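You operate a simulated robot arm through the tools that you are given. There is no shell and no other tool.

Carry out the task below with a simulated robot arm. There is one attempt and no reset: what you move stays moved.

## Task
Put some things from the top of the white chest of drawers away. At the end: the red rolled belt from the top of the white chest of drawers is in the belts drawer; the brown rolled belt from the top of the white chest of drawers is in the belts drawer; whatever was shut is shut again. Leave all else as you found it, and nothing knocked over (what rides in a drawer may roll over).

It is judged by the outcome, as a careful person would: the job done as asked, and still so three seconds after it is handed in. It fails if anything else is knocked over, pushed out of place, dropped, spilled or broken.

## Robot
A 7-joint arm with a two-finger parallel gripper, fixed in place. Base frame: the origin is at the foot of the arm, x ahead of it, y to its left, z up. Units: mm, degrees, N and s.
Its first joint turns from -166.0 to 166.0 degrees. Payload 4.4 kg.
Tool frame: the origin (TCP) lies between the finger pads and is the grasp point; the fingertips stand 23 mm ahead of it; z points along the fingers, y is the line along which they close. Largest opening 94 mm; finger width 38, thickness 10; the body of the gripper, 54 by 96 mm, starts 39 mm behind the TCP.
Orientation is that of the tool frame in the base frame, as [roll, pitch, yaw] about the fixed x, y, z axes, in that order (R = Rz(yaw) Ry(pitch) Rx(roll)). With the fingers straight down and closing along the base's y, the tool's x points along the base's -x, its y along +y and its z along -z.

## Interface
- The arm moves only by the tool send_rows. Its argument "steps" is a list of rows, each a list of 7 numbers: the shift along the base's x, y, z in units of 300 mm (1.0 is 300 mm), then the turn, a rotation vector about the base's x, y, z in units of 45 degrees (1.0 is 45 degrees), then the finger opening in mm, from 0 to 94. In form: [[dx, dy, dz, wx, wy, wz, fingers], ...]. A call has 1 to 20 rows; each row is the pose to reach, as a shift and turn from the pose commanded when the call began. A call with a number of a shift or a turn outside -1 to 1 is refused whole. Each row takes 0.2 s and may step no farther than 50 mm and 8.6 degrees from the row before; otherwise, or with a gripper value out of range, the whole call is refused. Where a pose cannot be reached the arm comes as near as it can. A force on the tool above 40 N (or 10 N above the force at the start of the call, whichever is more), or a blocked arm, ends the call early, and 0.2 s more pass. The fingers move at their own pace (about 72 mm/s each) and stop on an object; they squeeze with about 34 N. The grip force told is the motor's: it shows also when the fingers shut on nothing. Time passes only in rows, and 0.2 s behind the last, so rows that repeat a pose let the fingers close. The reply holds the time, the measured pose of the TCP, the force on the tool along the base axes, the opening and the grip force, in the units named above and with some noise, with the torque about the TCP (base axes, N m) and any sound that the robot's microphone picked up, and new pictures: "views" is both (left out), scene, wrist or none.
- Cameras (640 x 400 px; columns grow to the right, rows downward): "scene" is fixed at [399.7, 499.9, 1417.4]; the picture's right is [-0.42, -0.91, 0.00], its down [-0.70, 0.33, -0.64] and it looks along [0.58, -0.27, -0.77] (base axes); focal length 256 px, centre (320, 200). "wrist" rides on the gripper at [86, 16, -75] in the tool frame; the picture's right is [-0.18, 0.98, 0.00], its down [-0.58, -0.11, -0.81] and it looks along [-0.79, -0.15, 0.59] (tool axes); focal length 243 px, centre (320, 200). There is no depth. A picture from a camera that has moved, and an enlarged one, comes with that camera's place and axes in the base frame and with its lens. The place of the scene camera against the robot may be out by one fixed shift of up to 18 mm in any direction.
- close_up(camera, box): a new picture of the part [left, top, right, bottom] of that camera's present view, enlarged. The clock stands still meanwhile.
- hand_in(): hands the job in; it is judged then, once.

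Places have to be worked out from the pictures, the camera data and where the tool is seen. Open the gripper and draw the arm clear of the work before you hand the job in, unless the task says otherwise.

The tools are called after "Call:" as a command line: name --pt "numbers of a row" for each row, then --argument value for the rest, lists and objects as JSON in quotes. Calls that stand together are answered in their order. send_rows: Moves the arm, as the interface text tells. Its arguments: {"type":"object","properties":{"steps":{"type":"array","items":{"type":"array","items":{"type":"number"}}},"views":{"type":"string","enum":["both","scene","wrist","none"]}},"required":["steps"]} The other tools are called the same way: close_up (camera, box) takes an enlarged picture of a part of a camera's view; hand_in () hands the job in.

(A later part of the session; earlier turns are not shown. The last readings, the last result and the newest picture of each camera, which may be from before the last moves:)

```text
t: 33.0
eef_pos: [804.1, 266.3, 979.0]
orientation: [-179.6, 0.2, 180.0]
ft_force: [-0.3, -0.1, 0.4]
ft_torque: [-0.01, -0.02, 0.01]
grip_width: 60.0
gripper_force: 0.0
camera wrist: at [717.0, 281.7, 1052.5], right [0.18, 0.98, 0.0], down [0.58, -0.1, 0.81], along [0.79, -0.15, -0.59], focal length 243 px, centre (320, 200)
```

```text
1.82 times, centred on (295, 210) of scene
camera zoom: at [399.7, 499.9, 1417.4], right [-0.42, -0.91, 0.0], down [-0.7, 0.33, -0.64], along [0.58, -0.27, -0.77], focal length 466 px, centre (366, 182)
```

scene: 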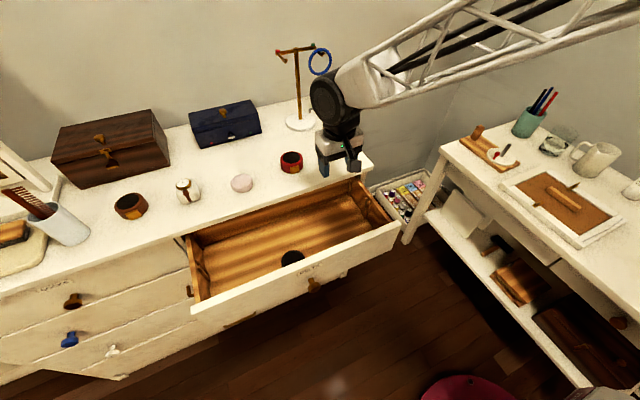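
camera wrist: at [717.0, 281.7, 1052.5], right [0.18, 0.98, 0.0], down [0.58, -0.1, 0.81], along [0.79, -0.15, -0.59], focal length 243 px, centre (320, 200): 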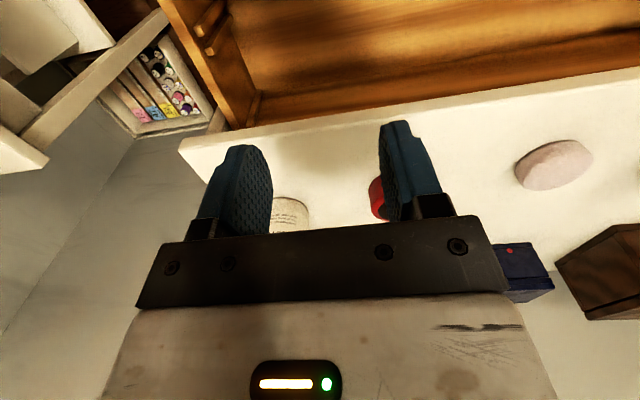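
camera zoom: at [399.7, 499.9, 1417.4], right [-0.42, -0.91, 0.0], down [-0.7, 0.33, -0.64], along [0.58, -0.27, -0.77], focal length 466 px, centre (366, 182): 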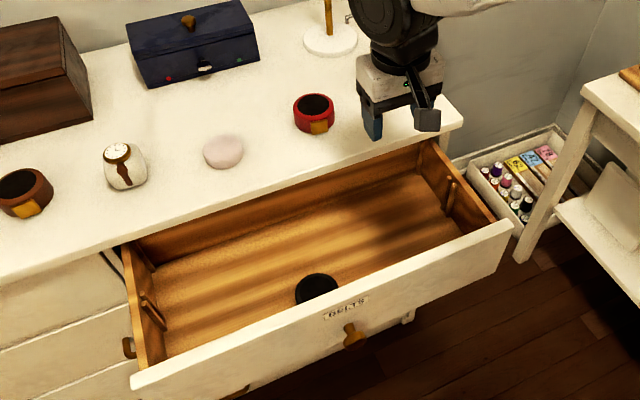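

The red belt slipped out and stayed on the chest: the fingers are empty. I'll go back to look where it now stands before trying again.

Call:
send_rows --pt "0 0.05 0.1 0 0 0 94" --pt "0.05 0.12 0.15 0 0 0 94" --pt "0.1 0.2 0.15 0 0 0 94" --pt "0.2 0.22 0.12 0 0 0 94"

Call:
close_up --camera "wrist" --box '[220, 20, 420, 145]'

```text
t: 34.0
eef_pos: [866.6, 331.8, 1015.3]
orientation: [-179.8, 0.4, 180.0]
ft_force: [0.5, -0.1, 0.1]
ft_torque: [0.0, -0.02, 0.06]
grip_width: 93.8
gripper_force: 0.0
camera wrist: at [780.0, 347.6, 1088.7], right [0.18, 0.98, 0.0], down [0.58, -0.11, 0.81], along [0.8, -0.15, -0.59], focal length 243 px, centre (320, 200)
```

scene: 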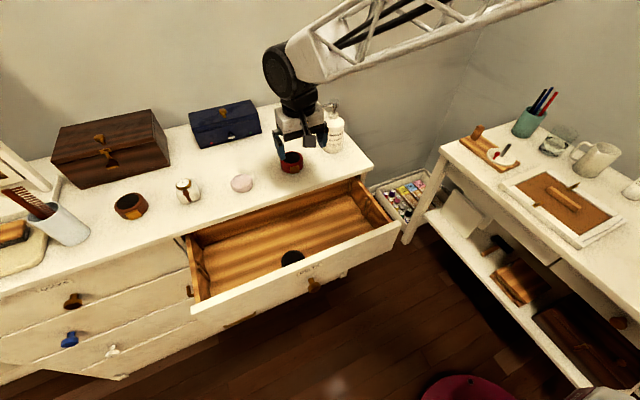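
wrist: 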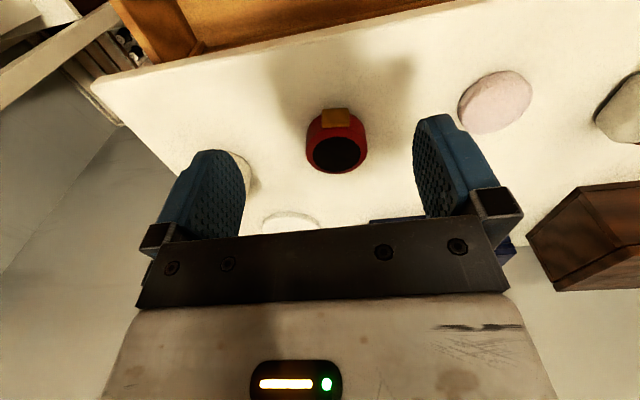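

```text
3.20 times, centred on (320, 82) of wrist
camera zoom: at [780.0, 347.6, 1088.7], right [0.18, 0.98, 0.0], down [0.58, -0.11, 0.81], along [0.8, -0.15, -0.59], focal length 776 px, centre (320, 576)
```

zoom: 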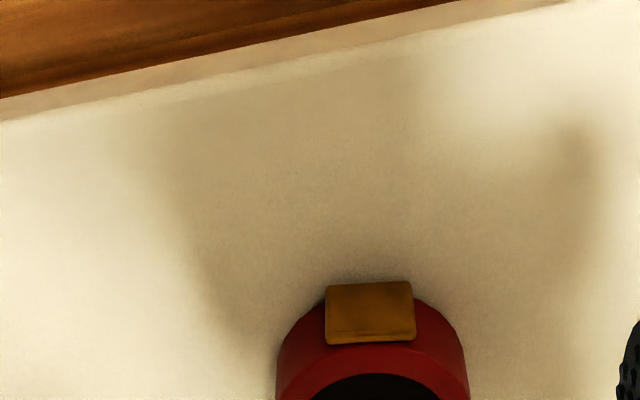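

The belt still stands upright at about (966, 332). This time I'll go slightly lower, close with full squeeze (target 0), and lift slowly while checking.

Call:
send_rows --pt "0.14 0 0 0 0 0 94" --pt "0.28 0 -0.05 0 0 0 94" --pt "0.328 0.002 -0.15 0 0 0 94" --pt "0.328 0.002 -0.27 0 0 0 94" --pt "0.328 0.002 -0.36 0 0 0 94" --pt "0.328 0.002 -0.4 0 0 0 94" --pt "0.328 0.002 -0.42 0 0 0 94" --pt "0.328 0.002 -0.43 0 0 0 94" --pt "0.328 0.002 -0.437 0 0 0 94"

```text
t: 36.0
eef_pos: [963.6, 330.3, 883.0]
orientation: [-179.9, 0.4, -179.9]
ft_force: [-1.3, 0.0, 13.7]
ft_torque: [0.65, 0.29, 0.15]
grip_width: 93.5
gripper_force: 0.1
camera wrist: at [877.6, 346.0, 956.9], right [0.18, 0.98, 0.0], down [0.58, -0.11, 0.81], along [0.8, -0.15, -0.59], focal length 243 px, centre (320, 200)
```

scene: 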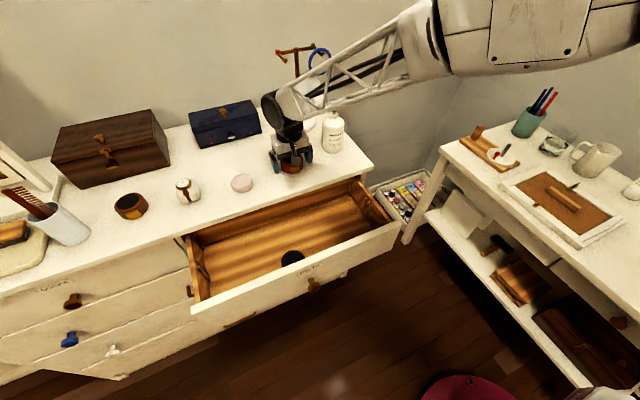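
wrist: 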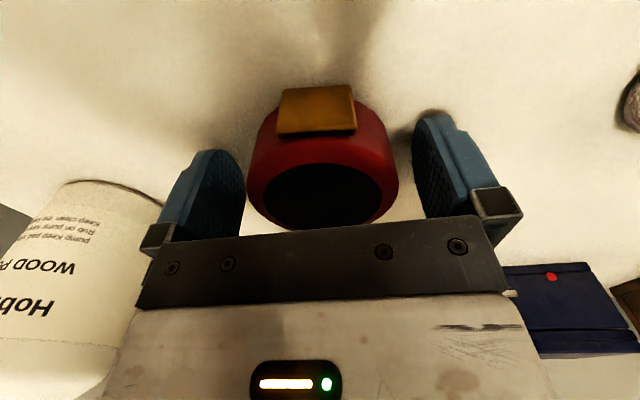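

Contact with the surface at TCP z≈883 puts the chest top at z≈860, and the belt is centred between the fingers. I'll back off about 1.5 mm, close fully, and lift a little to test.

Call:
send_rows --pt "0 0 0.007 0 0 0 94" --pt "0 0 0.007 0 0 0 75" --pt "0 0 0.007 0 0 0 60" --pt "0 0 0.007 0 0 0 40" --pt "0 0 0.007 0 0 0 20" --pt "0 0 0.007 0 0 0 0" --pt "0 0 0.007 0 0 0 0" --pt "0 0 0.015 0 0 0 0" --pt "0 0 0.025 0 0 0 0" --pt "0 0 0.035 0 0 0 0" --pt "0 0 0.05 0 0 0 0" --pt "0 0 0.065 0 0 0 0"

```text
t: 38.6
eef_pos: [963.8, 329.8, 901.1]
orientation: [-179.7, 0.2, -179.9]
ft_force: [-0.4, 0.0, -1.7]
ft_torque: [0.02, 0.0, 0.01]
grip_width: 66.6
gripper_force: 34.1
camera wrist: at [877.9, 345.7, 974.9], right [0.18, 0.98, 0.0], down [0.58, -0.11, 0.81], along [0.79, -0.15, -0.59], focal length 243 px, centre (320, 200)
```

scene: 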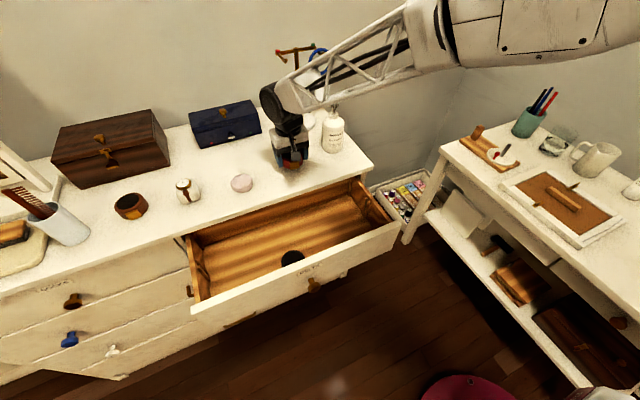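
wrist: 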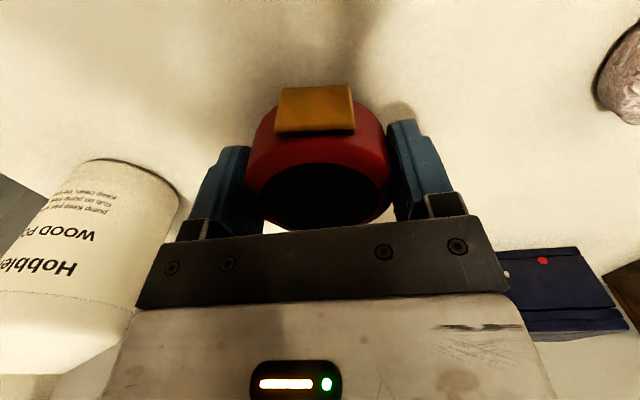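

The belt has lifted with the fingers this time (weight about 1.7 N). I'll continue the lift gently and check again.

Call:
send_rows --pt "0 0 0.02 0 0 0 0" --pt "0 0 0.04 0 0 0 0" --pt "0 0 0.07 0 0 0 0" --pt "0 0 0.1 0 0 0 0" --pt "0 0 0.13 0 0 0 0" --pt "-0.02 0 0.16 0 0 0 0" --pt "-0.05 0 0.18 0 0 0 0" --pt "-0.09 0 0.19 0 0 0 0" --pt "-0.14 0 0.2 0 0 0 0" --pt "-0.19 0 0.2 0 0 0 0" --pt "-0.24 0 0.2 0 0 0 0" --pt "-0.29 0 0.2 0 0 0 0" --pt "-0.34 -0.02 0.2 0 0 0 0" --pt "-0.39 -0.05 0.2 0 0 0 0" --pt "-0.44 -0.09 0.2 0 0 0 0" --pt "-0.48 -0.13 0.2 0 0 0 0" --pt "-0.51 -0.17 0.2 0 0 0 0" --pt "-0.525 -0.2 0.2 0 0 0 0" --pt "-0.525 -0.2 0.2 0 0 0 0"

Call:
close_up --camera "scene" --box '[170, 100, 420, 320]'

```text
t: 42.6
eef_pos: [805.6, 269.8, 960.6]
orientation: [-179.8, 0.2, -180.0]
ft_force: [-0.6, 0.0, -0.8]
ft_torque: [0.0, 0.02, 0.03]
grip_width: 66.5
gripper_force: 33.7
camera wrist: at [719.4, 286.0, 1035.5], right [0.18, 0.98, 0.0], down [0.58, -0.11, 0.81], along [0.8, -0.15, -0.59], focal length 243 px, centre (320, 200)
```

scene: 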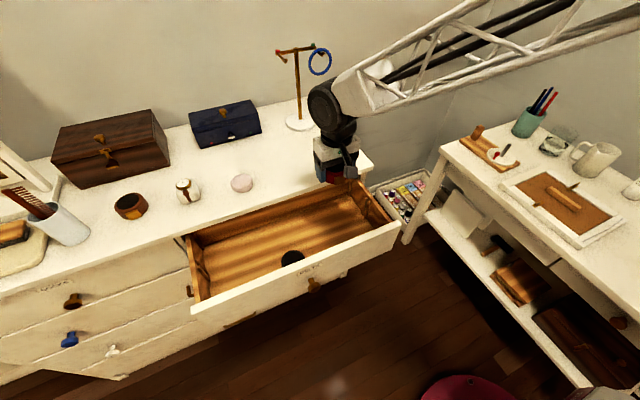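
wrist: 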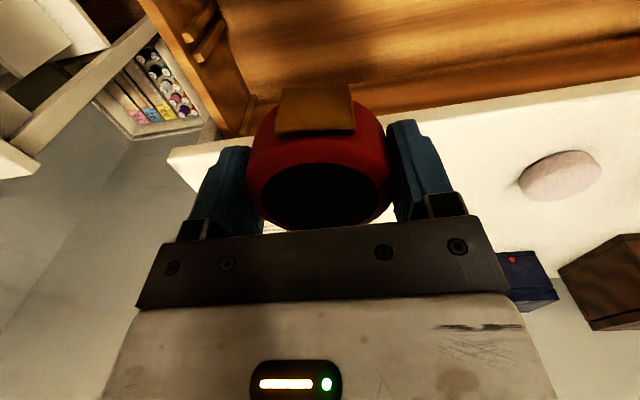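

```text
1.82 times, centred on (295, 210) of scene
camera zoom: at [399.7, 499.9, 1417.4], right [-0.42, -0.91, 0.0], down [-0.7, 0.33, -0.64], along [0.58, -0.27, -0.77], focal length 466 px, centre (366, 182)
```

zoom: 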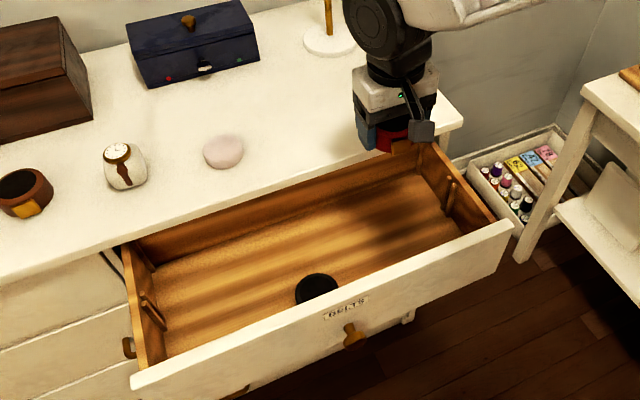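

The belt is held securely above the right half of the drawer. I judge the drawer floor at z≈715–720, so I'll lower it there carefully.

Call:
send_rows --pt "-0.01 0 -0.05 0 0 0 0" --pt "-0.02 0 -0.12 0 0 0 0" --pt "-0.026 0 -0.19 0 0 0 0" --pt "-0.026 0 -0.26 0 0 0 0" --pt "-0.026 0 -0.33 0 0 0 0" --pt "-0.026 0 -0.4 0 0 0 0" --pt "-0.026 0 -0.46 0 0 0 0" --pt "-0.026 0 -0.52 0 0 0 0" --pt "-0.026 0 -0.57 0 0 0 0" --pt "-0.026 0 -0.61 0 0 0 0"

Call:
close_up --camera "scene" --box '[240, 100, 420, 260]'

```text
t: 44.9
eef_pos: [797.3, 270.6, 777.1]
orientation: [-179.8, 0.2, 180.0]
ft_force: [0.8, -0.6, -2.1]
ft_torque: [0.0, -0.01, -0.02]
grip_width: 66.3
gripper_force: 34.7
camera wrist: at [711.0, 286.8, 851.0], right [0.18, 0.98, 0.0], down [0.58, -0.11, 0.81], along [0.79, -0.15, -0.59], focal length 243 px, centre (320, 200)
```

scene: 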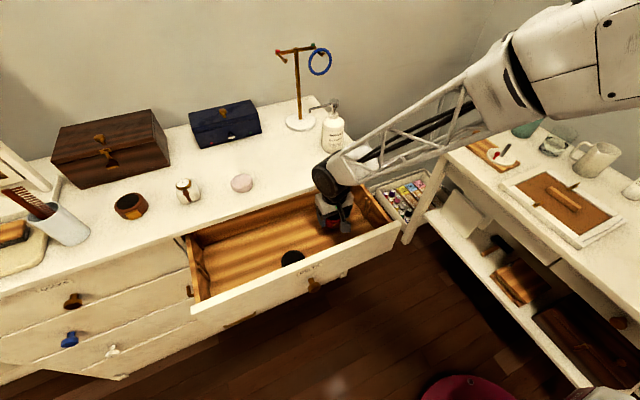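
wrist: 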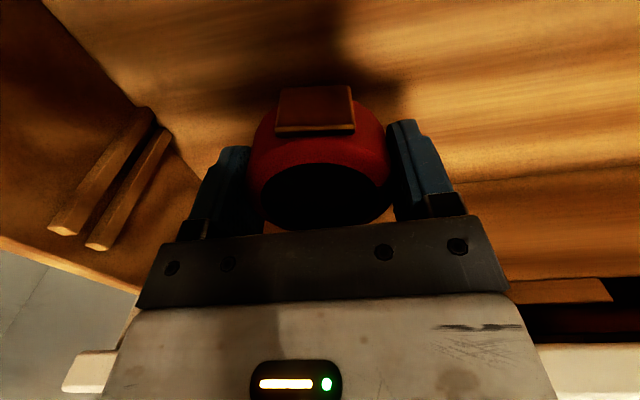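

```text
2.50 times, centred on (330, 180) of scene
camera zoom: at [399.7, 499.9, 1417.4], right [-0.42, -0.91, 0.0], down [-0.7, 0.33, -0.64], along [0.58, -0.27, -0.77], focal length 641 px, centre (295, 250)
```

zoom: 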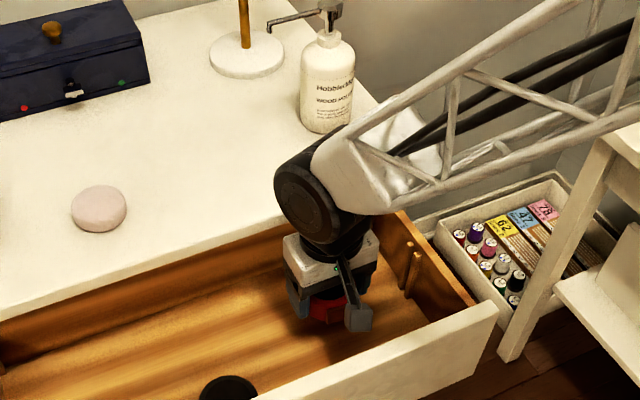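

Inside the drawer at TCP z≈777 with clear space all around. I'll lower further in small steps, watching for floor contact.

Call:
send_rows --pt "0 0 -0.02 0 0 0 0" --pt "0 0 -0.04 0 0 0 0" --pt "0 0 -0.055 0 0 0 0" --pt "0 0 -0.07 0 0 0 0" --pt "0 0 -0.08 0 0 0 0"

Call:
close_up --camera "scene" --box '[280, 140, 400, 260]'

```text
t: 46.0
eef_pos: [798.4, 268.8, 754.3]
orientation: [-179.7, 0.2, 179.9]
ft_force: [-0.1, 0.1, -1.5]
ft_torque: [-0.01, 0.0, -0.02]
grip_width: 66.6
gripper_force: 33.5
camera wrist: at [711.8, 285.6, 828.1], right [0.18, 0.98, 0.0], down [0.58, -0.11, 0.81], along [0.79, -0.15, -0.59], focal length 243 px, centre (320, 200)
```

scene: 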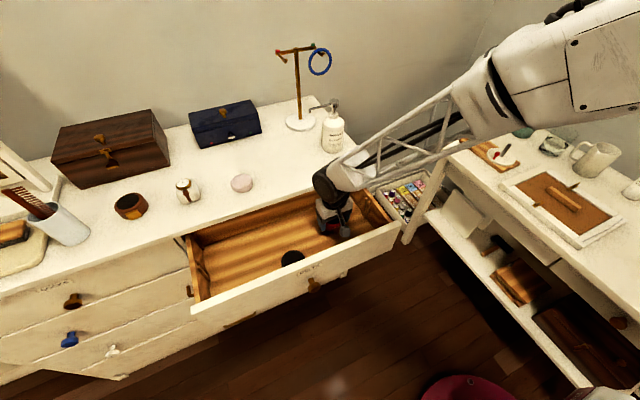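
wrist: 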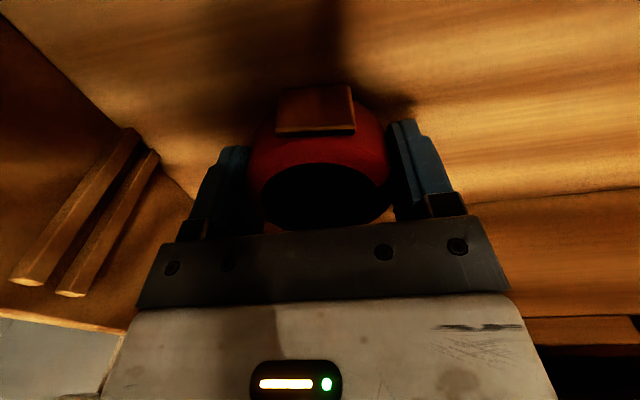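

```text
3.33 times, centred on (340, 200) of scene
camera zoom: at [399.7, 499.9, 1417.4], right [-0.42, -0.91, 0.0], down [-0.7, 0.33, -0.64], along [0.58, -0.27, -0.77], focal length 855 px, centre (253, 200)
```

zoom: 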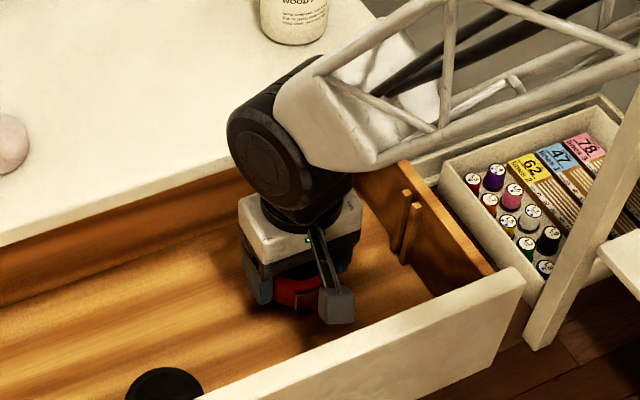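

The forearm slopes up and clears the drawer wall; the belt bottom should be about 10 mm above the floor. I'll lower a little more in 2–3 mm steps.

Call:
send_rows --pt "0 0 -0.008 0 0 0 0" --pt "0 0 -0.016 0 0 0 0" --pt "0 0 -0.022 0 0 0 0" --pt "0 0 -0.028 0 0 0 0" --views "wrist"

```text
t: 47.0
eef_pos: [799.3, 269.7, 745.1]
orientation: [-179.7, 0.1, -180.0]
ft_force: [-1.0, -0.7, -2.1]
ft_torque: [0.01, -0.03, 0.02]
grip_width: 66.5
gripper_force: 34.3
camera wrist: at [713.0, 285.8, 819.1], right [0.18, 0.98, 0.0], down [0.58, -0.11, 0.81], along [0.8, -0.15, -0.59], focal length 243 px, centre (320, 200)
```

wrist: 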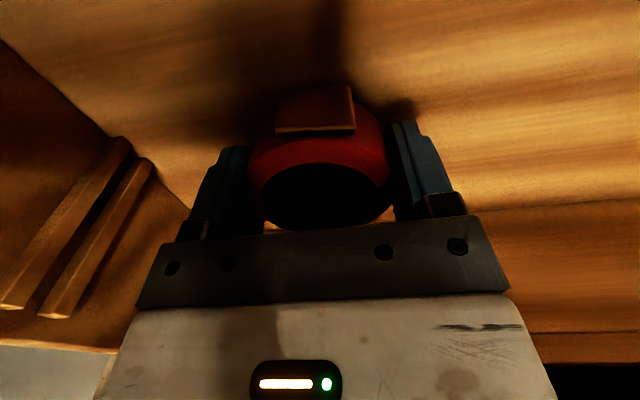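

Still no contact (Fz about −2 N). I'll keep lowering in small steps.

Call:
send_rows --pt "0 0 -0.008 0 0 0 0" --pt "0 0 -0.016 0 0 0 0" --pt "0 0 -0.022 0 0 0 0" --pt "0 0 -0.028 0 0 0 0"

Call:
close_up --camera "scene" --box '[280, 140, 400, 260]'

```text
t: 48.0
eef_pos: [799.3, 270.5, 738.5]
orientation: [-179.8, 0.2, -180.0]
ft_force: [0.3, 0.2, -1.4]
ft_torque: [0.0, -0.05, -0.01]
grip_width: 66.1
gripper_force: 33.8
camera wrist: at [712.3, 286.6, 811.4], right [0.18, 0.98, 0.0], down [0.58, -0.11, 0.81], along [0.79, -0.15, -0.59], focal length 243 px, centre (320, 200)
```

scene: 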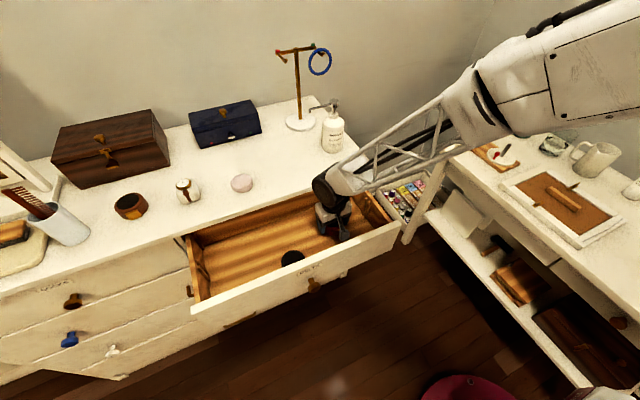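
wrist: 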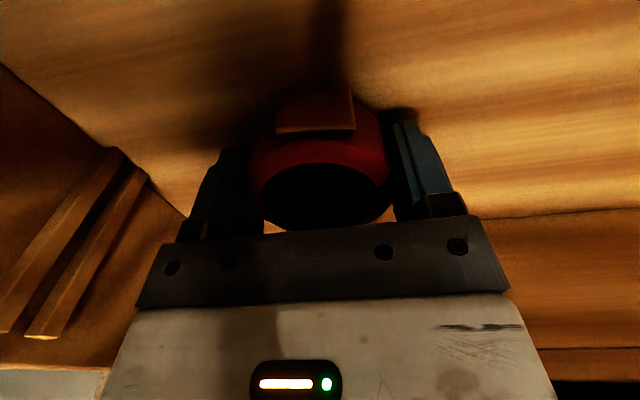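

```text
3.33 times, centred on (340, 200) of scene
camera zoom: at [399.7, 499.9, 1417.4], right [-0.42, -0.91, 0.0], down [-0.7, 0.33, -0.64], along [0.58, -0.27, -0.77], focal length 855 px, centre (253, 200)
```

zoom: 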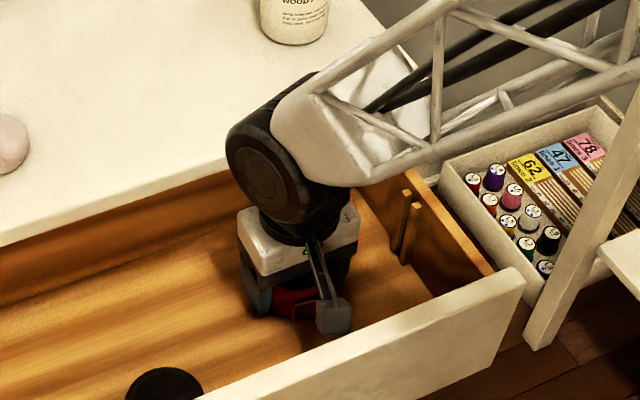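

No contact yet; clearances at the wrist and the chest edge still look fine. I'll continue down slowly.

Call:
send_rows --pt "0 0 -0.008 0 0 0 0" --pt "0 0 -0.016 0 0 0 0" --pt "0 0 -0.022 0 0 0 0" --pt "0 0 -0.028 0 0 0 0" --pt "0 0 -0.034 0 0 0 0"

Call:
close_up --camera "scene" --box '[280, 140, 400, 260]'

```text
t: 49.0
eef_pos: [800.4, 271.0, 733.5]
orientation: [-179.8, 0.4, 180.0]
ft_force: [1.3, 0.1, 2.3]
ft_torque: [-0.01, 0.11, -0.01]
grip_width: 66.6
gripper_force: 33.7
stopped in row 4: the force on the tool passed its limit at 44 N (the readings are from after the stop); the commanded pose is now the measured one
camera wrist: at [713.6, 286.9, 806.6], right [0.18, 0.98, 0.0], down [0.57, -0.11, 0.81], along [0.8, -0.15, -0.58], focal length 243 px, centre (320, 200)
```

scene: 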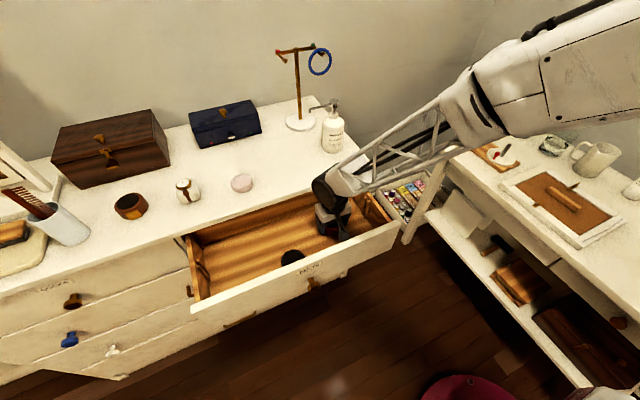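
wrist: 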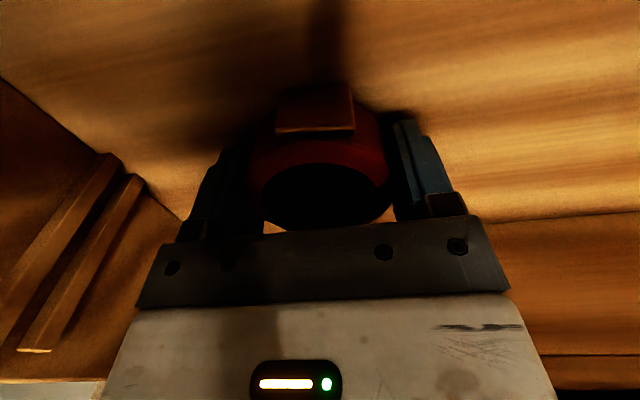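

```text
3.33 times, centred on (340, 200) of scene
camera zoom: at [399.7, 499.9, 1417.4], right [-0.42, -0.91, 0.0], down [-0.7, 0.33, -0.64], along [0.58, -0.27, -0.77], focal length 855 px, centre (253, 200)
```

zoom: 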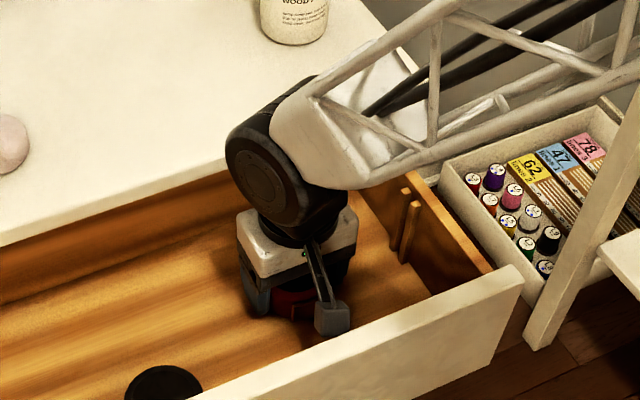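

The belt touched the drawer floor at TCP z≈733. I'll open the fingers and rise straight up.

Call:
send_rows --pt "0 0 0.003 0 0 0 75" --pt "0 0 0.003 0 0 0 90" --pt "0 0 0.003 0 0 0 94" --pt "0 0 0.01 0 0 0 94" --pt "0 0 0.06 0 0 0 94" --pt "0 0 0.15 0 0 0 94" --pt "0 0 0.28 0 0 0 94" --pt "0 0 0.42 0 0 0 94" --pt "0 0.02 0.56 0 0 0 94" --pt "0 0.05 0.7 0 0 0 94" --pt "-0.05 0.1 0.82 0 0 0 94" --pt "-0.1 0.15 0.95 0 0 0 94"

Call:
close_up --camera "wrist" --box '[120, 0, 520, 240]'

```text
t: 51.6
eef_pos: [767.1, 315.8, 1016.8]
orientation: [-179.8, 0.4, 180.0]
ft_force: [0.1, -0.3, -0.2]
ft_torque: [-0.04, 0.02, -0.03]
grip_width: 94.2
gripper_force: 0.2
camera wrist: at [680.2, 330.8, 1090.2], right [0.18, 0.98, 0.0], down [0.58, -0.11, 0.81], along [0.8, -0.15, -0.58], focal length 243 px, centre (320, 200)
```

scene: 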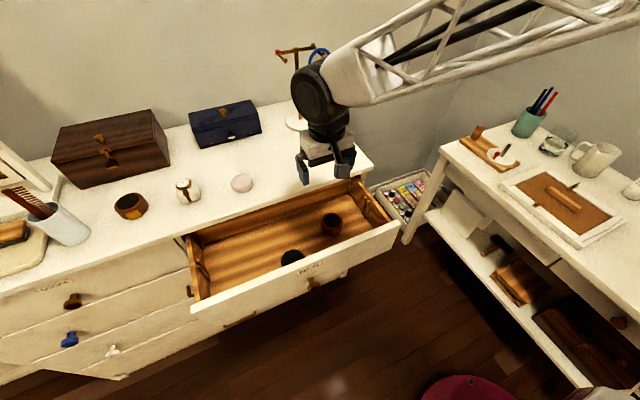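
wrist: 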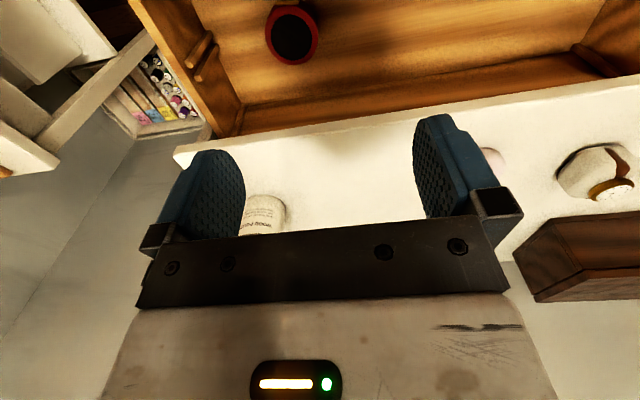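

```text
1.60 times, centred on (320, 120) of wrist
camera zoom: at [680.2, 330.8, 1090.2], right [0.18, 0.98, 0.0], down [0.58, -0.11, 0.81], along [0.8, -0.15, -0.58], focal length 388 px, centre (320, 328)
```

zoom: 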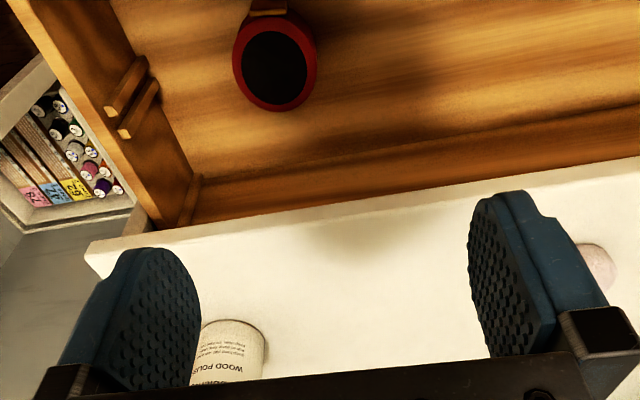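

The red belt stands safely in the drawer. Next is the brown belt; I'll travel left at height.

Call:
send_rows --pt "0.05 0.13 0.05 0 0 0 94" --pt "0.1 0.26 0.1 0 0 0 94" --pt "0.15 0.39 0.1 0 0 0 94" --pt "0.2 0.52 0.1 0 0 0 94" --pt "0.25 0.65 0.1 0 0 0 94" --pt "0.28 0.78 0.1 0 0 0 94" --pt "0.32 0.91 0.1 0 0 0 94" --views "none"

Call:
send_rows --pt "0.04 0.14 -0.03 0 0 0 94" --pt "0.08 0.28 -0.06 0 0 0 94" --pt "0.12 0.42 -0.1 0 0 0 94" --pt "0.14 0.55 -0.14 0 0 0 94" --pt "0.14 0.6 -0.18 0 0 0 94"

Call:
close_up --camera "wrist" --box '[220, 40, 420, 165]'

```text
t: 53.2
eef_pos: [867.1, 587.8, 1045.8]
orientation: [-179.8, 0.5, 180.0]
ft_force: [0.6, -0.1, 0.9]
ft_torque: [0.04, 0.0, -0.01]
grip_width: 94.1
gripper_force: 0.0
```

```text
t: 54.4
eef_pos: [908.6, 768.0, 994.9]
orientation: [-179.7, 0.5, 180.0]
ft_force: [0.8, -0.7, 0.6]
ft_torque: [0.02, -0.03, -0.03]
grip_width: 93.8
gripper_force: 0.0
camera wrist: at [821.0, 783.8, 1067.6], right [0.18, 0.98, 0.0], down [0.57, -0.11, 0.81], along [0.8, -0.15, -0.58], focal length 243 px, centre (320, 200)
```

scene: 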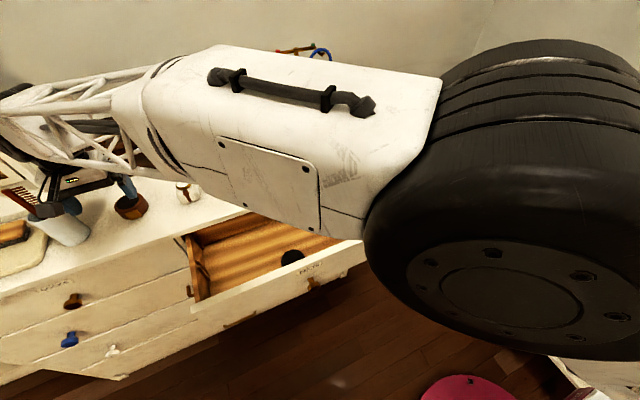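
wrist: 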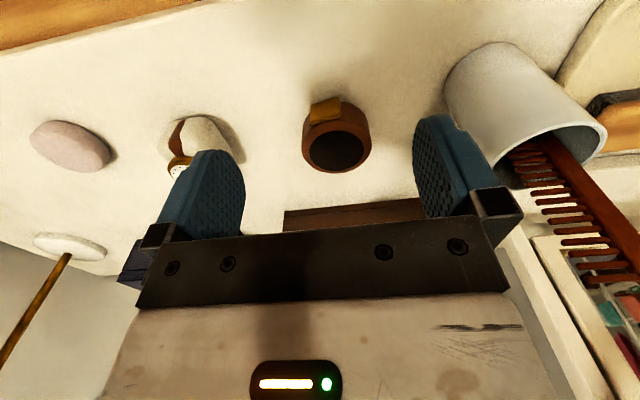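

```text
3.20 times, centred on (320, 102) of wrist
camera zoom: at [821.0, 783.8, 1067.6], right [0.18, 0.98, 0.0], down [0.57, -0.11, 0.81], along [0.8, -0.15, -0.58], focal length 776 px, centre (320, 512)
```

zoom: 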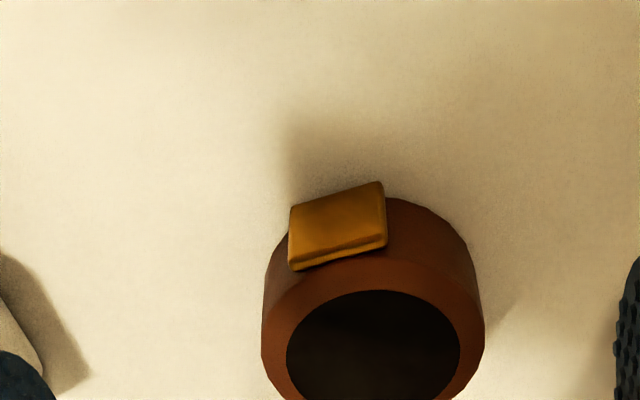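

The brown belt's top centre is at about (983, 771); the cup (y>850) and the watch (y<670) are clear of the fingers. I'll move over it and start down.

Call:
send_rows --pt "0.12 0.006 0 0 0 0 94" --pt "0.248 0.008 -0.02 0 0 0 94" --pt "0.248 0.008 -0.1 0 0 0 94" --pt "0.248 0.008 -0.18 0 0 0 94" --pt "0.248 0.008 -0.2 0 0 0 94"

```text
t: 55.6
eef_pos: [983.2, 770.5, 934.6]
orientation: [-179.8, 0.5, 180.0]
ft_force: [-0.6, 0.1, -0.4]
ft_torque: [0.02, -0.01, -0.01]
grip_width: 93.8
gripper_force: 0.0
camera wrist: at [896.2, 786.7, 1008.0], right [0.18, 0.98, 0.0], down [0.57, -0.11, 0.81], along [0.8, -0.15, -0.58], focal length 243 px, centre (320, 200)
```

scene: 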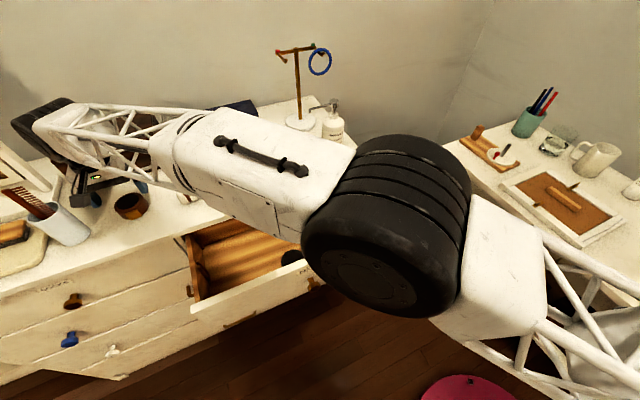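
wrist: 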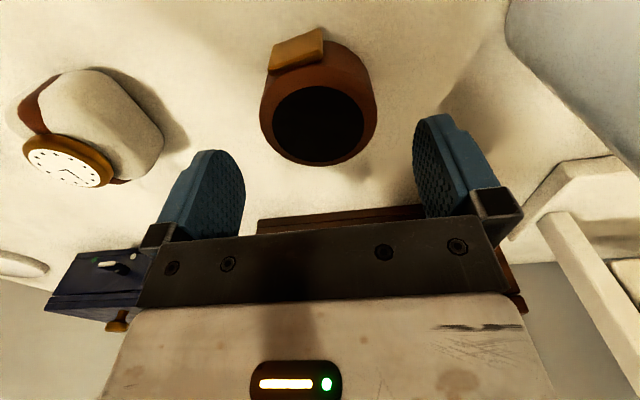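

Well centred over the brown belt. I'll descend to just above the contact height found before.

Call:
send_rows --pt "0 0 -0.05 0 0 0 94" --pt "0 0 -0.1 0 0 0 94" --pt "0 0 -0.13 0 0 0 94" --pt "0 0 -0.15 0 0 0 94" --pt "0 0 -0.16 0 0 0 94" --pt "0 0 -0.165 0 0 0 94"

```text
t: 57.0
eef_pos: [981.3, 772.1, 885.0]
orientation: [-179.8, 0.4, -179.9]
ft_force: [-0.3, -0.4, 0.0]
ft_torque: [-0.02, 0.0, 0.0]
grip_width: 94.1
gripper_force: 0.0
camera wrist: at [895.1, 787.7, 958.7], right [0.18, 0.98, 0.0], down [0.57, -0.11, 0.81], along [0.8, -0.15, -0.58], focal length 243 px, centre (320, 200)
```

scene: 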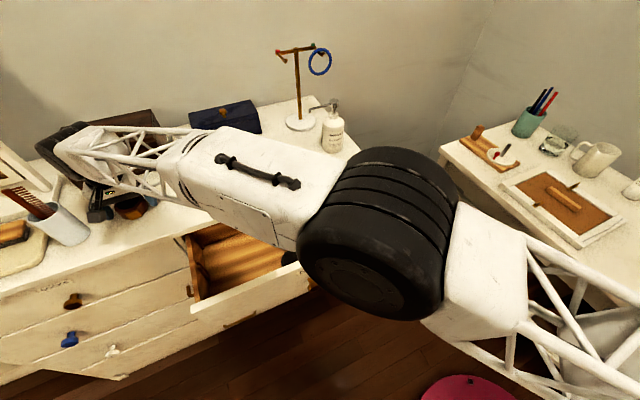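
wrist: 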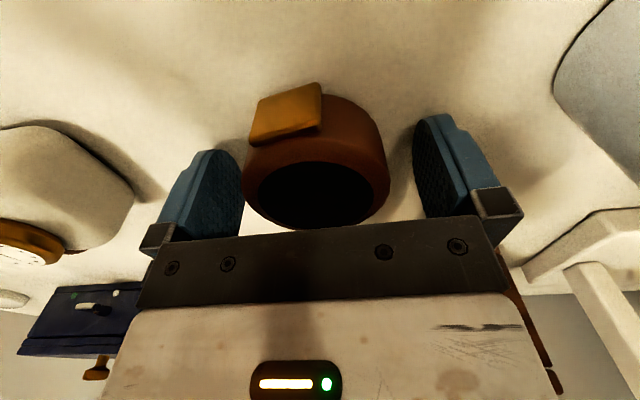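

No surface contact at TCP z=885, with the belt between the pads. I'll close fully and do a slow test lift.

Call:
send_rows --pt "0 -0.003 -0.002 0 0 0 80" --pt "0 -0.003 -0.002 0 0 0 65" --pt "0 -0.003 -0.002 0 0 0 40" --pt "0 -0.003 -0.002 0 0 0 20" --pt "0 -0.003 -0.002 0 0 0 0" --pt "0 -0.003 -0.002 0 0 0 0" --pt "0 -0.003 0.008 0 0 0 0" --pt "0 -0.003 0.018 0 0 0 0" --pt "0 -0.003 0.03 0 0 0 0" --pt "0 -0.003 0.045 0 0 0 0" --pt "0 -0.003 0.06 0 0 0 0" --views "wrist"

```text
t: 59.4
eef_pos: [982.7, 770.4, 903.7]
orientation: [-179.8, 0.6, -180.0]
ft_force: [-1.1, 0.3, -1.3]
ft_torque: [0.01, 0.04, -0.03]
grip_width: 66.6
gripper_force: 33.7
camera wrist: at [896.2, 786.0, 976.3], right [0.18, 0.98, 0.0], down [0.57, -0.11, 0.81], along [0.8, -0.15, -0.58], focal length 243 px, centre (320, 200)
```

wrist: 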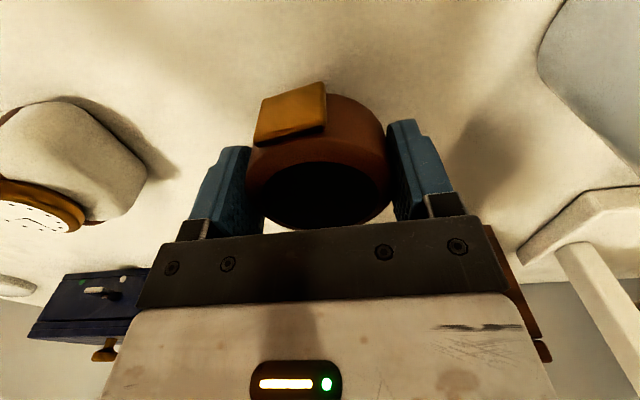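

The brown belt is lifted and held. I'll raise it, draw it back past the chest edge, then shift it over the left half of the drawer.

Call:
send_rows --pt "0 0 0.02 0 0 0 0" --pt "0 0 0.05 0 0 0 0" --pt "0 0 0.09 0 0 0 0" --pt "0 0 0.13 0 0 0 0" --pt "0 0 0.17 0 0 0 0" --pt "-0.02 0 0.21 0 0 0 0" --pt "-0.05 0 0.24 0 0 0 0" --pt "-0.1 0 0.26 0 0 0 0" --pt "-0.16 -0.01 0.26 0 0 0 0" --pt "-0.22 -0.03 0.26 0 0 0 0" --pt "-0.28 -0.07 0.26 0 0 0 0" --pt "-0.34 -0.12 0.26 0 0 0 0" --pt "-0.4 -0.18 0.26 0 0 0 0" --pt "-0.45 -0.25 0.26 0 0 0 0" --pt "-0.5 -0.33 0.26 0 0 0 0" --pt "-0.54 -0.42 0.26 0 0 0 0" --pt "-0.57 -0.51 0.26 0 0 0 0" --pt "-0.6 -0.6 0.26 0 0 0 0" --pt "-0.612 -0.68 0.26 0 0 0 0" --pt "-0.612 -0.74 0.26 0 0 0 0"

Call:
close_up --camera "wrist" --box '[80, 0, 560, 240]'

```text
t: 63.6
eef_pos: [800.0, 547.5, 981.4]
orientation: [-179.7, 0.4, 180.0]
ft_force: [0.0, -0.6, -1.5]
ft_torque: [0.02, 0.03, -0.01]
grip_width: 66.4
gripper_force: 34.3
camera wrist: at [713.3, 563.6, 1054.6], right [0.18, 0.98, 0.0], down [0.57, -0.11, 0.81], along [0.8, -0.15, -0.58], focal length 243 px, centre (320, 200)
```

scene: 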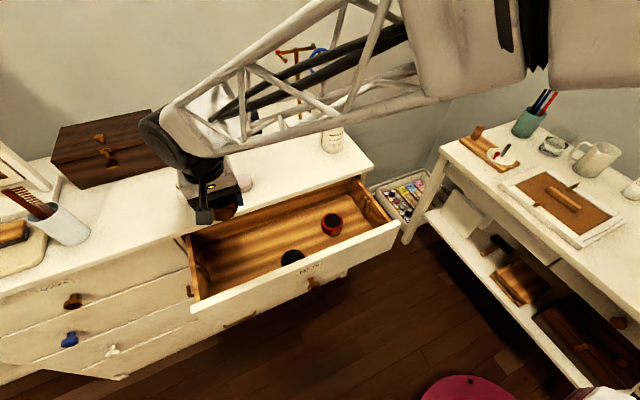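
wrist: 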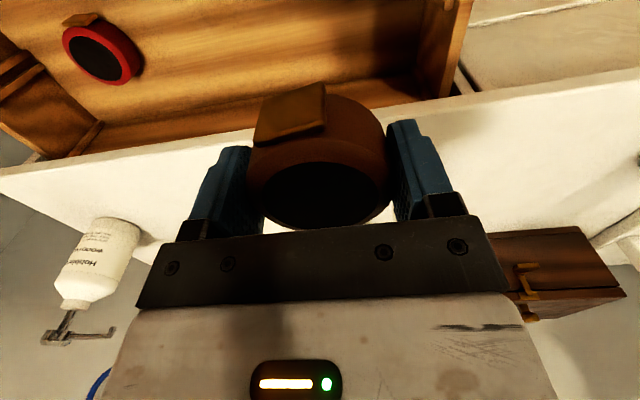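

```text
1.33 times, centred on (320, 120) of wrist
camera zoom: at [713.3, 563.6, 1054.6], right [0.18, 0.98, 0.0], down [0.57, -0.11, 0.81], along [0.8, -0.15, -0.58], focal length 324 px, centre (320, 307)
```

zoom: 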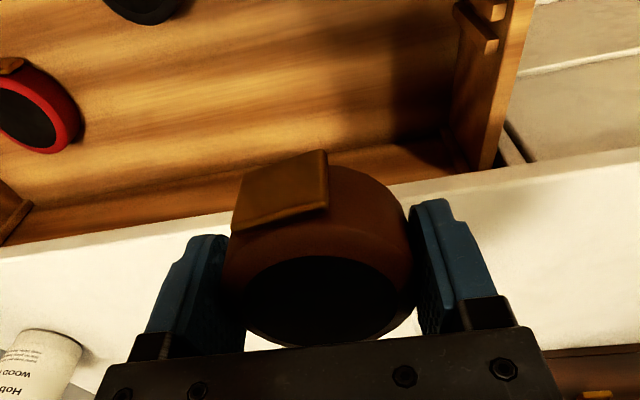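

The drawer's left half is clear: its wall is at y≈655 and the black belt ends near y≈462. I'll lower the brown belt into the drawer.

Call:
send_rows --pt "-0.005 0.01 -0.05 0 0 0 0" --pt "-0.008 0.015 -0.12 0 0 0 0" --pt "-0.008 0.015 -0.19 0 0 0 0" --pt "-0.008 0.015 -0.26 0 0 0 0" --pt "-0.008 0.015 -0.33 0 0 0 0" --pt "-0.008 0.015 -0.4 0 0 0 0" --pt "-0.008 0.015 -0.47 0 0 0 0" --pt "-0.008 0.015 -0.53 0 0 0 0" --pt "-0.008 0.015 -0.59 0 0 0 0" --pt "-0.008 0.015 -0.64 0 0 0 0" --pt "-0.008 0.015 -0.69 0 0 0 0" --pt "-0.008 0.015 -0.72 0 0 0 0"

Call:
close_up --camera "scene" --box '[150, 140, 330, 300]'

```text
t: 66.2
eef_pos: [797.0, 554.3, 764.4]
orientation: [-179.8, 0.6, -179.9]
ft_force: [-0.7, -0.3, -1.0]
ft_torque: [0.0, 0.0, -0.01]
grip_width: 66.6
gripper_force: 34.1
camera wrist: at [709.7, 570.3, 837.8], right [0.18, 0.98, 0.0], down [0.57, -0.11, 0.81], along [0.8, -0.15, -0.58], focal length 243 px, centre (320, 200)
```

scene: 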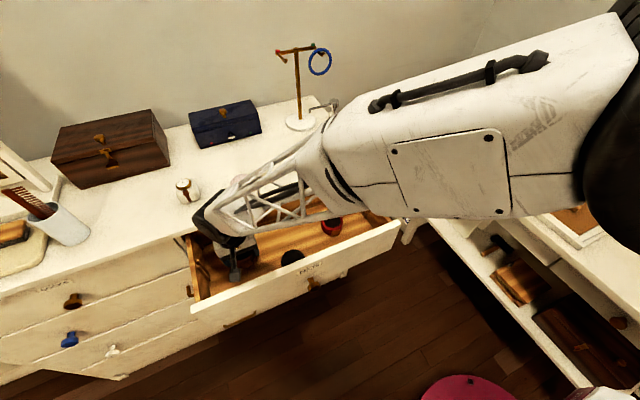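
wrist: 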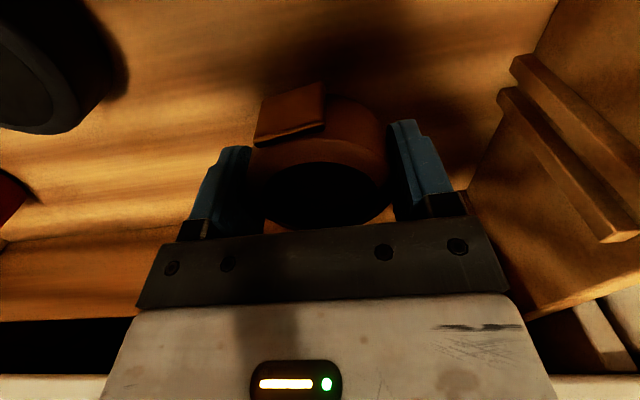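

```text
2.50 times, centred on (240, 220) of scene
camera zoom: at [399.7, 499.9, 1417.4], right [-0.42, -0.91, 0.0], down [-0.7, 0.33, -0.64], along [0.58, -0.27, -0.77], focal length 641 px, centre (520, 150)
```

zoom: 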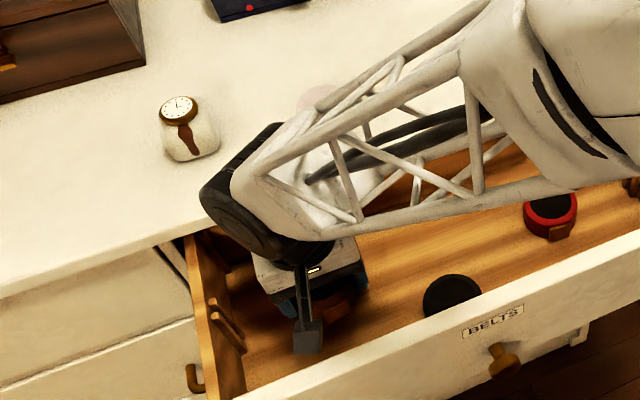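

All clear. I'll go down to just above the floor, then feel for contact.

Call:
send_rows --pt "0 0 -0.025 0 0 0 0" --pt "0 0 -0.05 0 0 0 0" --pt "0 0 -0.07 0 0 0 0" --pt "0 0 -0.082 0 0 0 0" --pt "0 0 -0.09 0 0 0 0" --pt "0 0 -0.095 0 0 0 0" --pt "0 0 -0.1 0 0 0 0"

```text
t: 67.8
eef_pos: [797.4, 552.3, 735.4]
orientation: [-179.8, 0.6, 180.0]
ft_force: [-0.3, -1.5, 1.9]
ft_torque: [0.04, -0.02, -0.02]
grip_width: 66.8
gripper_force: 34.0
camera wrist: at [710.0, 568.6, 808.0], right [0.18, 0.98, 0.0], down [0.57, -0.11, 0.81], along [0.8, -0.15, -0.58], focal length 243 px, centre (320, 200)
```

scene: 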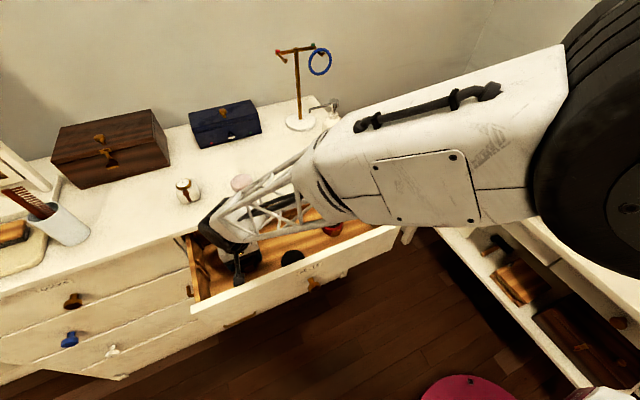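
wrist: 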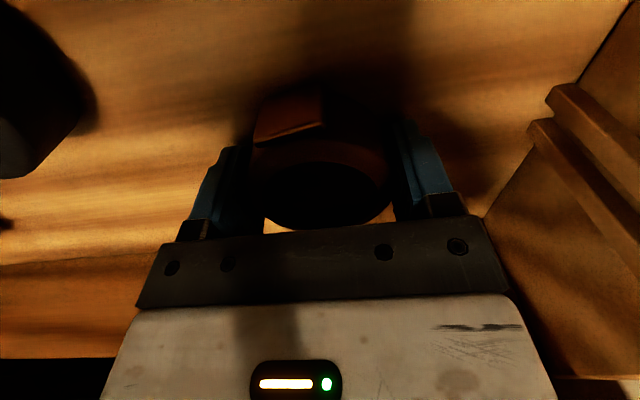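

Fz has turned positive, so the belt is on the floor. I'll release and rise.

Call:
send_rows --pt "0 0 0 0 0 0 75" --pt "0 0 0 0 0 0 90" --pt "0 0 0 0 0 0 94" --pt "0 0 0.01 0 0 0 94" --pt "0 0 0.06 0 0 0 94" --pt "0 0 0.15 0 0 0 94" --pt "0 0 0.28 0 0 0 94" --pt "0 0 0.42 0 0 0 94" --pt "0 0 0.56 0 0 0 94" --pt "-0.05 0 0.7 0 0 0 94" --pt "-0.12 -0.02 0.82 0 0 0 94" --pt "-0.24 -0.06 0.9 0 0 0 94" --pt "-0.36 -0.1 0.98 0 0 0 94"

Call:
close_up --camera "wrist" --box '[0, 0, 480, 240]'

```text
t: 70.6
eef_pos: [688.4, 522.3, 1027.1]
orientation: [-179.8, 0.5, -180.0]
ft_force: [-0.8, 0.6, 0.1]
ft_torque: [-0.01, -0.03, 0.03]
grip_width: 94.0
gripper_force: 0.1
camera wrist: at [601.0, 538.0, 1100.3], right [0.18, 0.98, 0.0], down [0.57, -0.11, 0.81], along [0.8, -0.15, -0.58], focal length 243 px, centre (320, 200)
```

scene: 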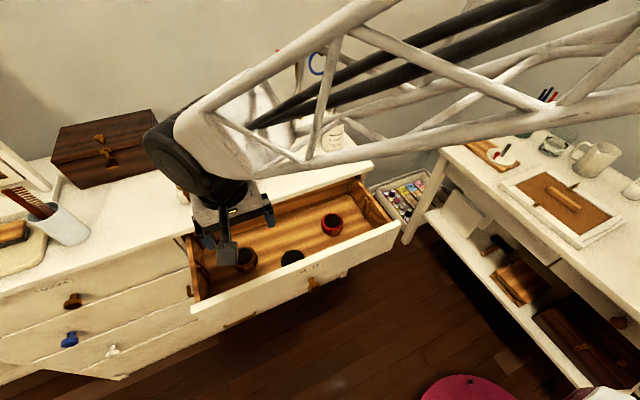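
wrist: 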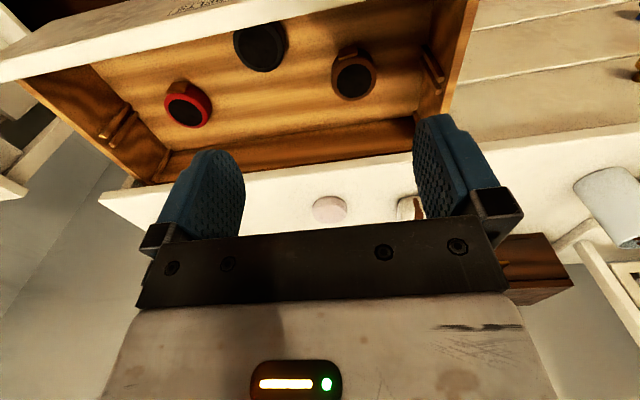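

```text
1.33 times, centred on (240, 120) of wrist
camera zoom: at [601.0, 538.0, 1100.3], right [0.18, 0.98, 0.0], down [0.57, -0.11, 0.81], along [0.8, -0.15, -0.58], focal length 324 px, centre (427, 307)
```

zoom: 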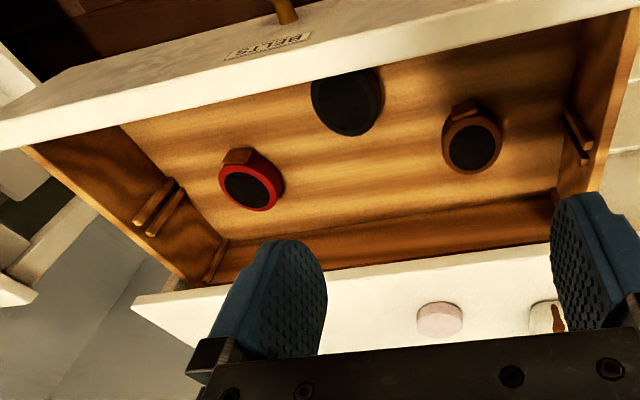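

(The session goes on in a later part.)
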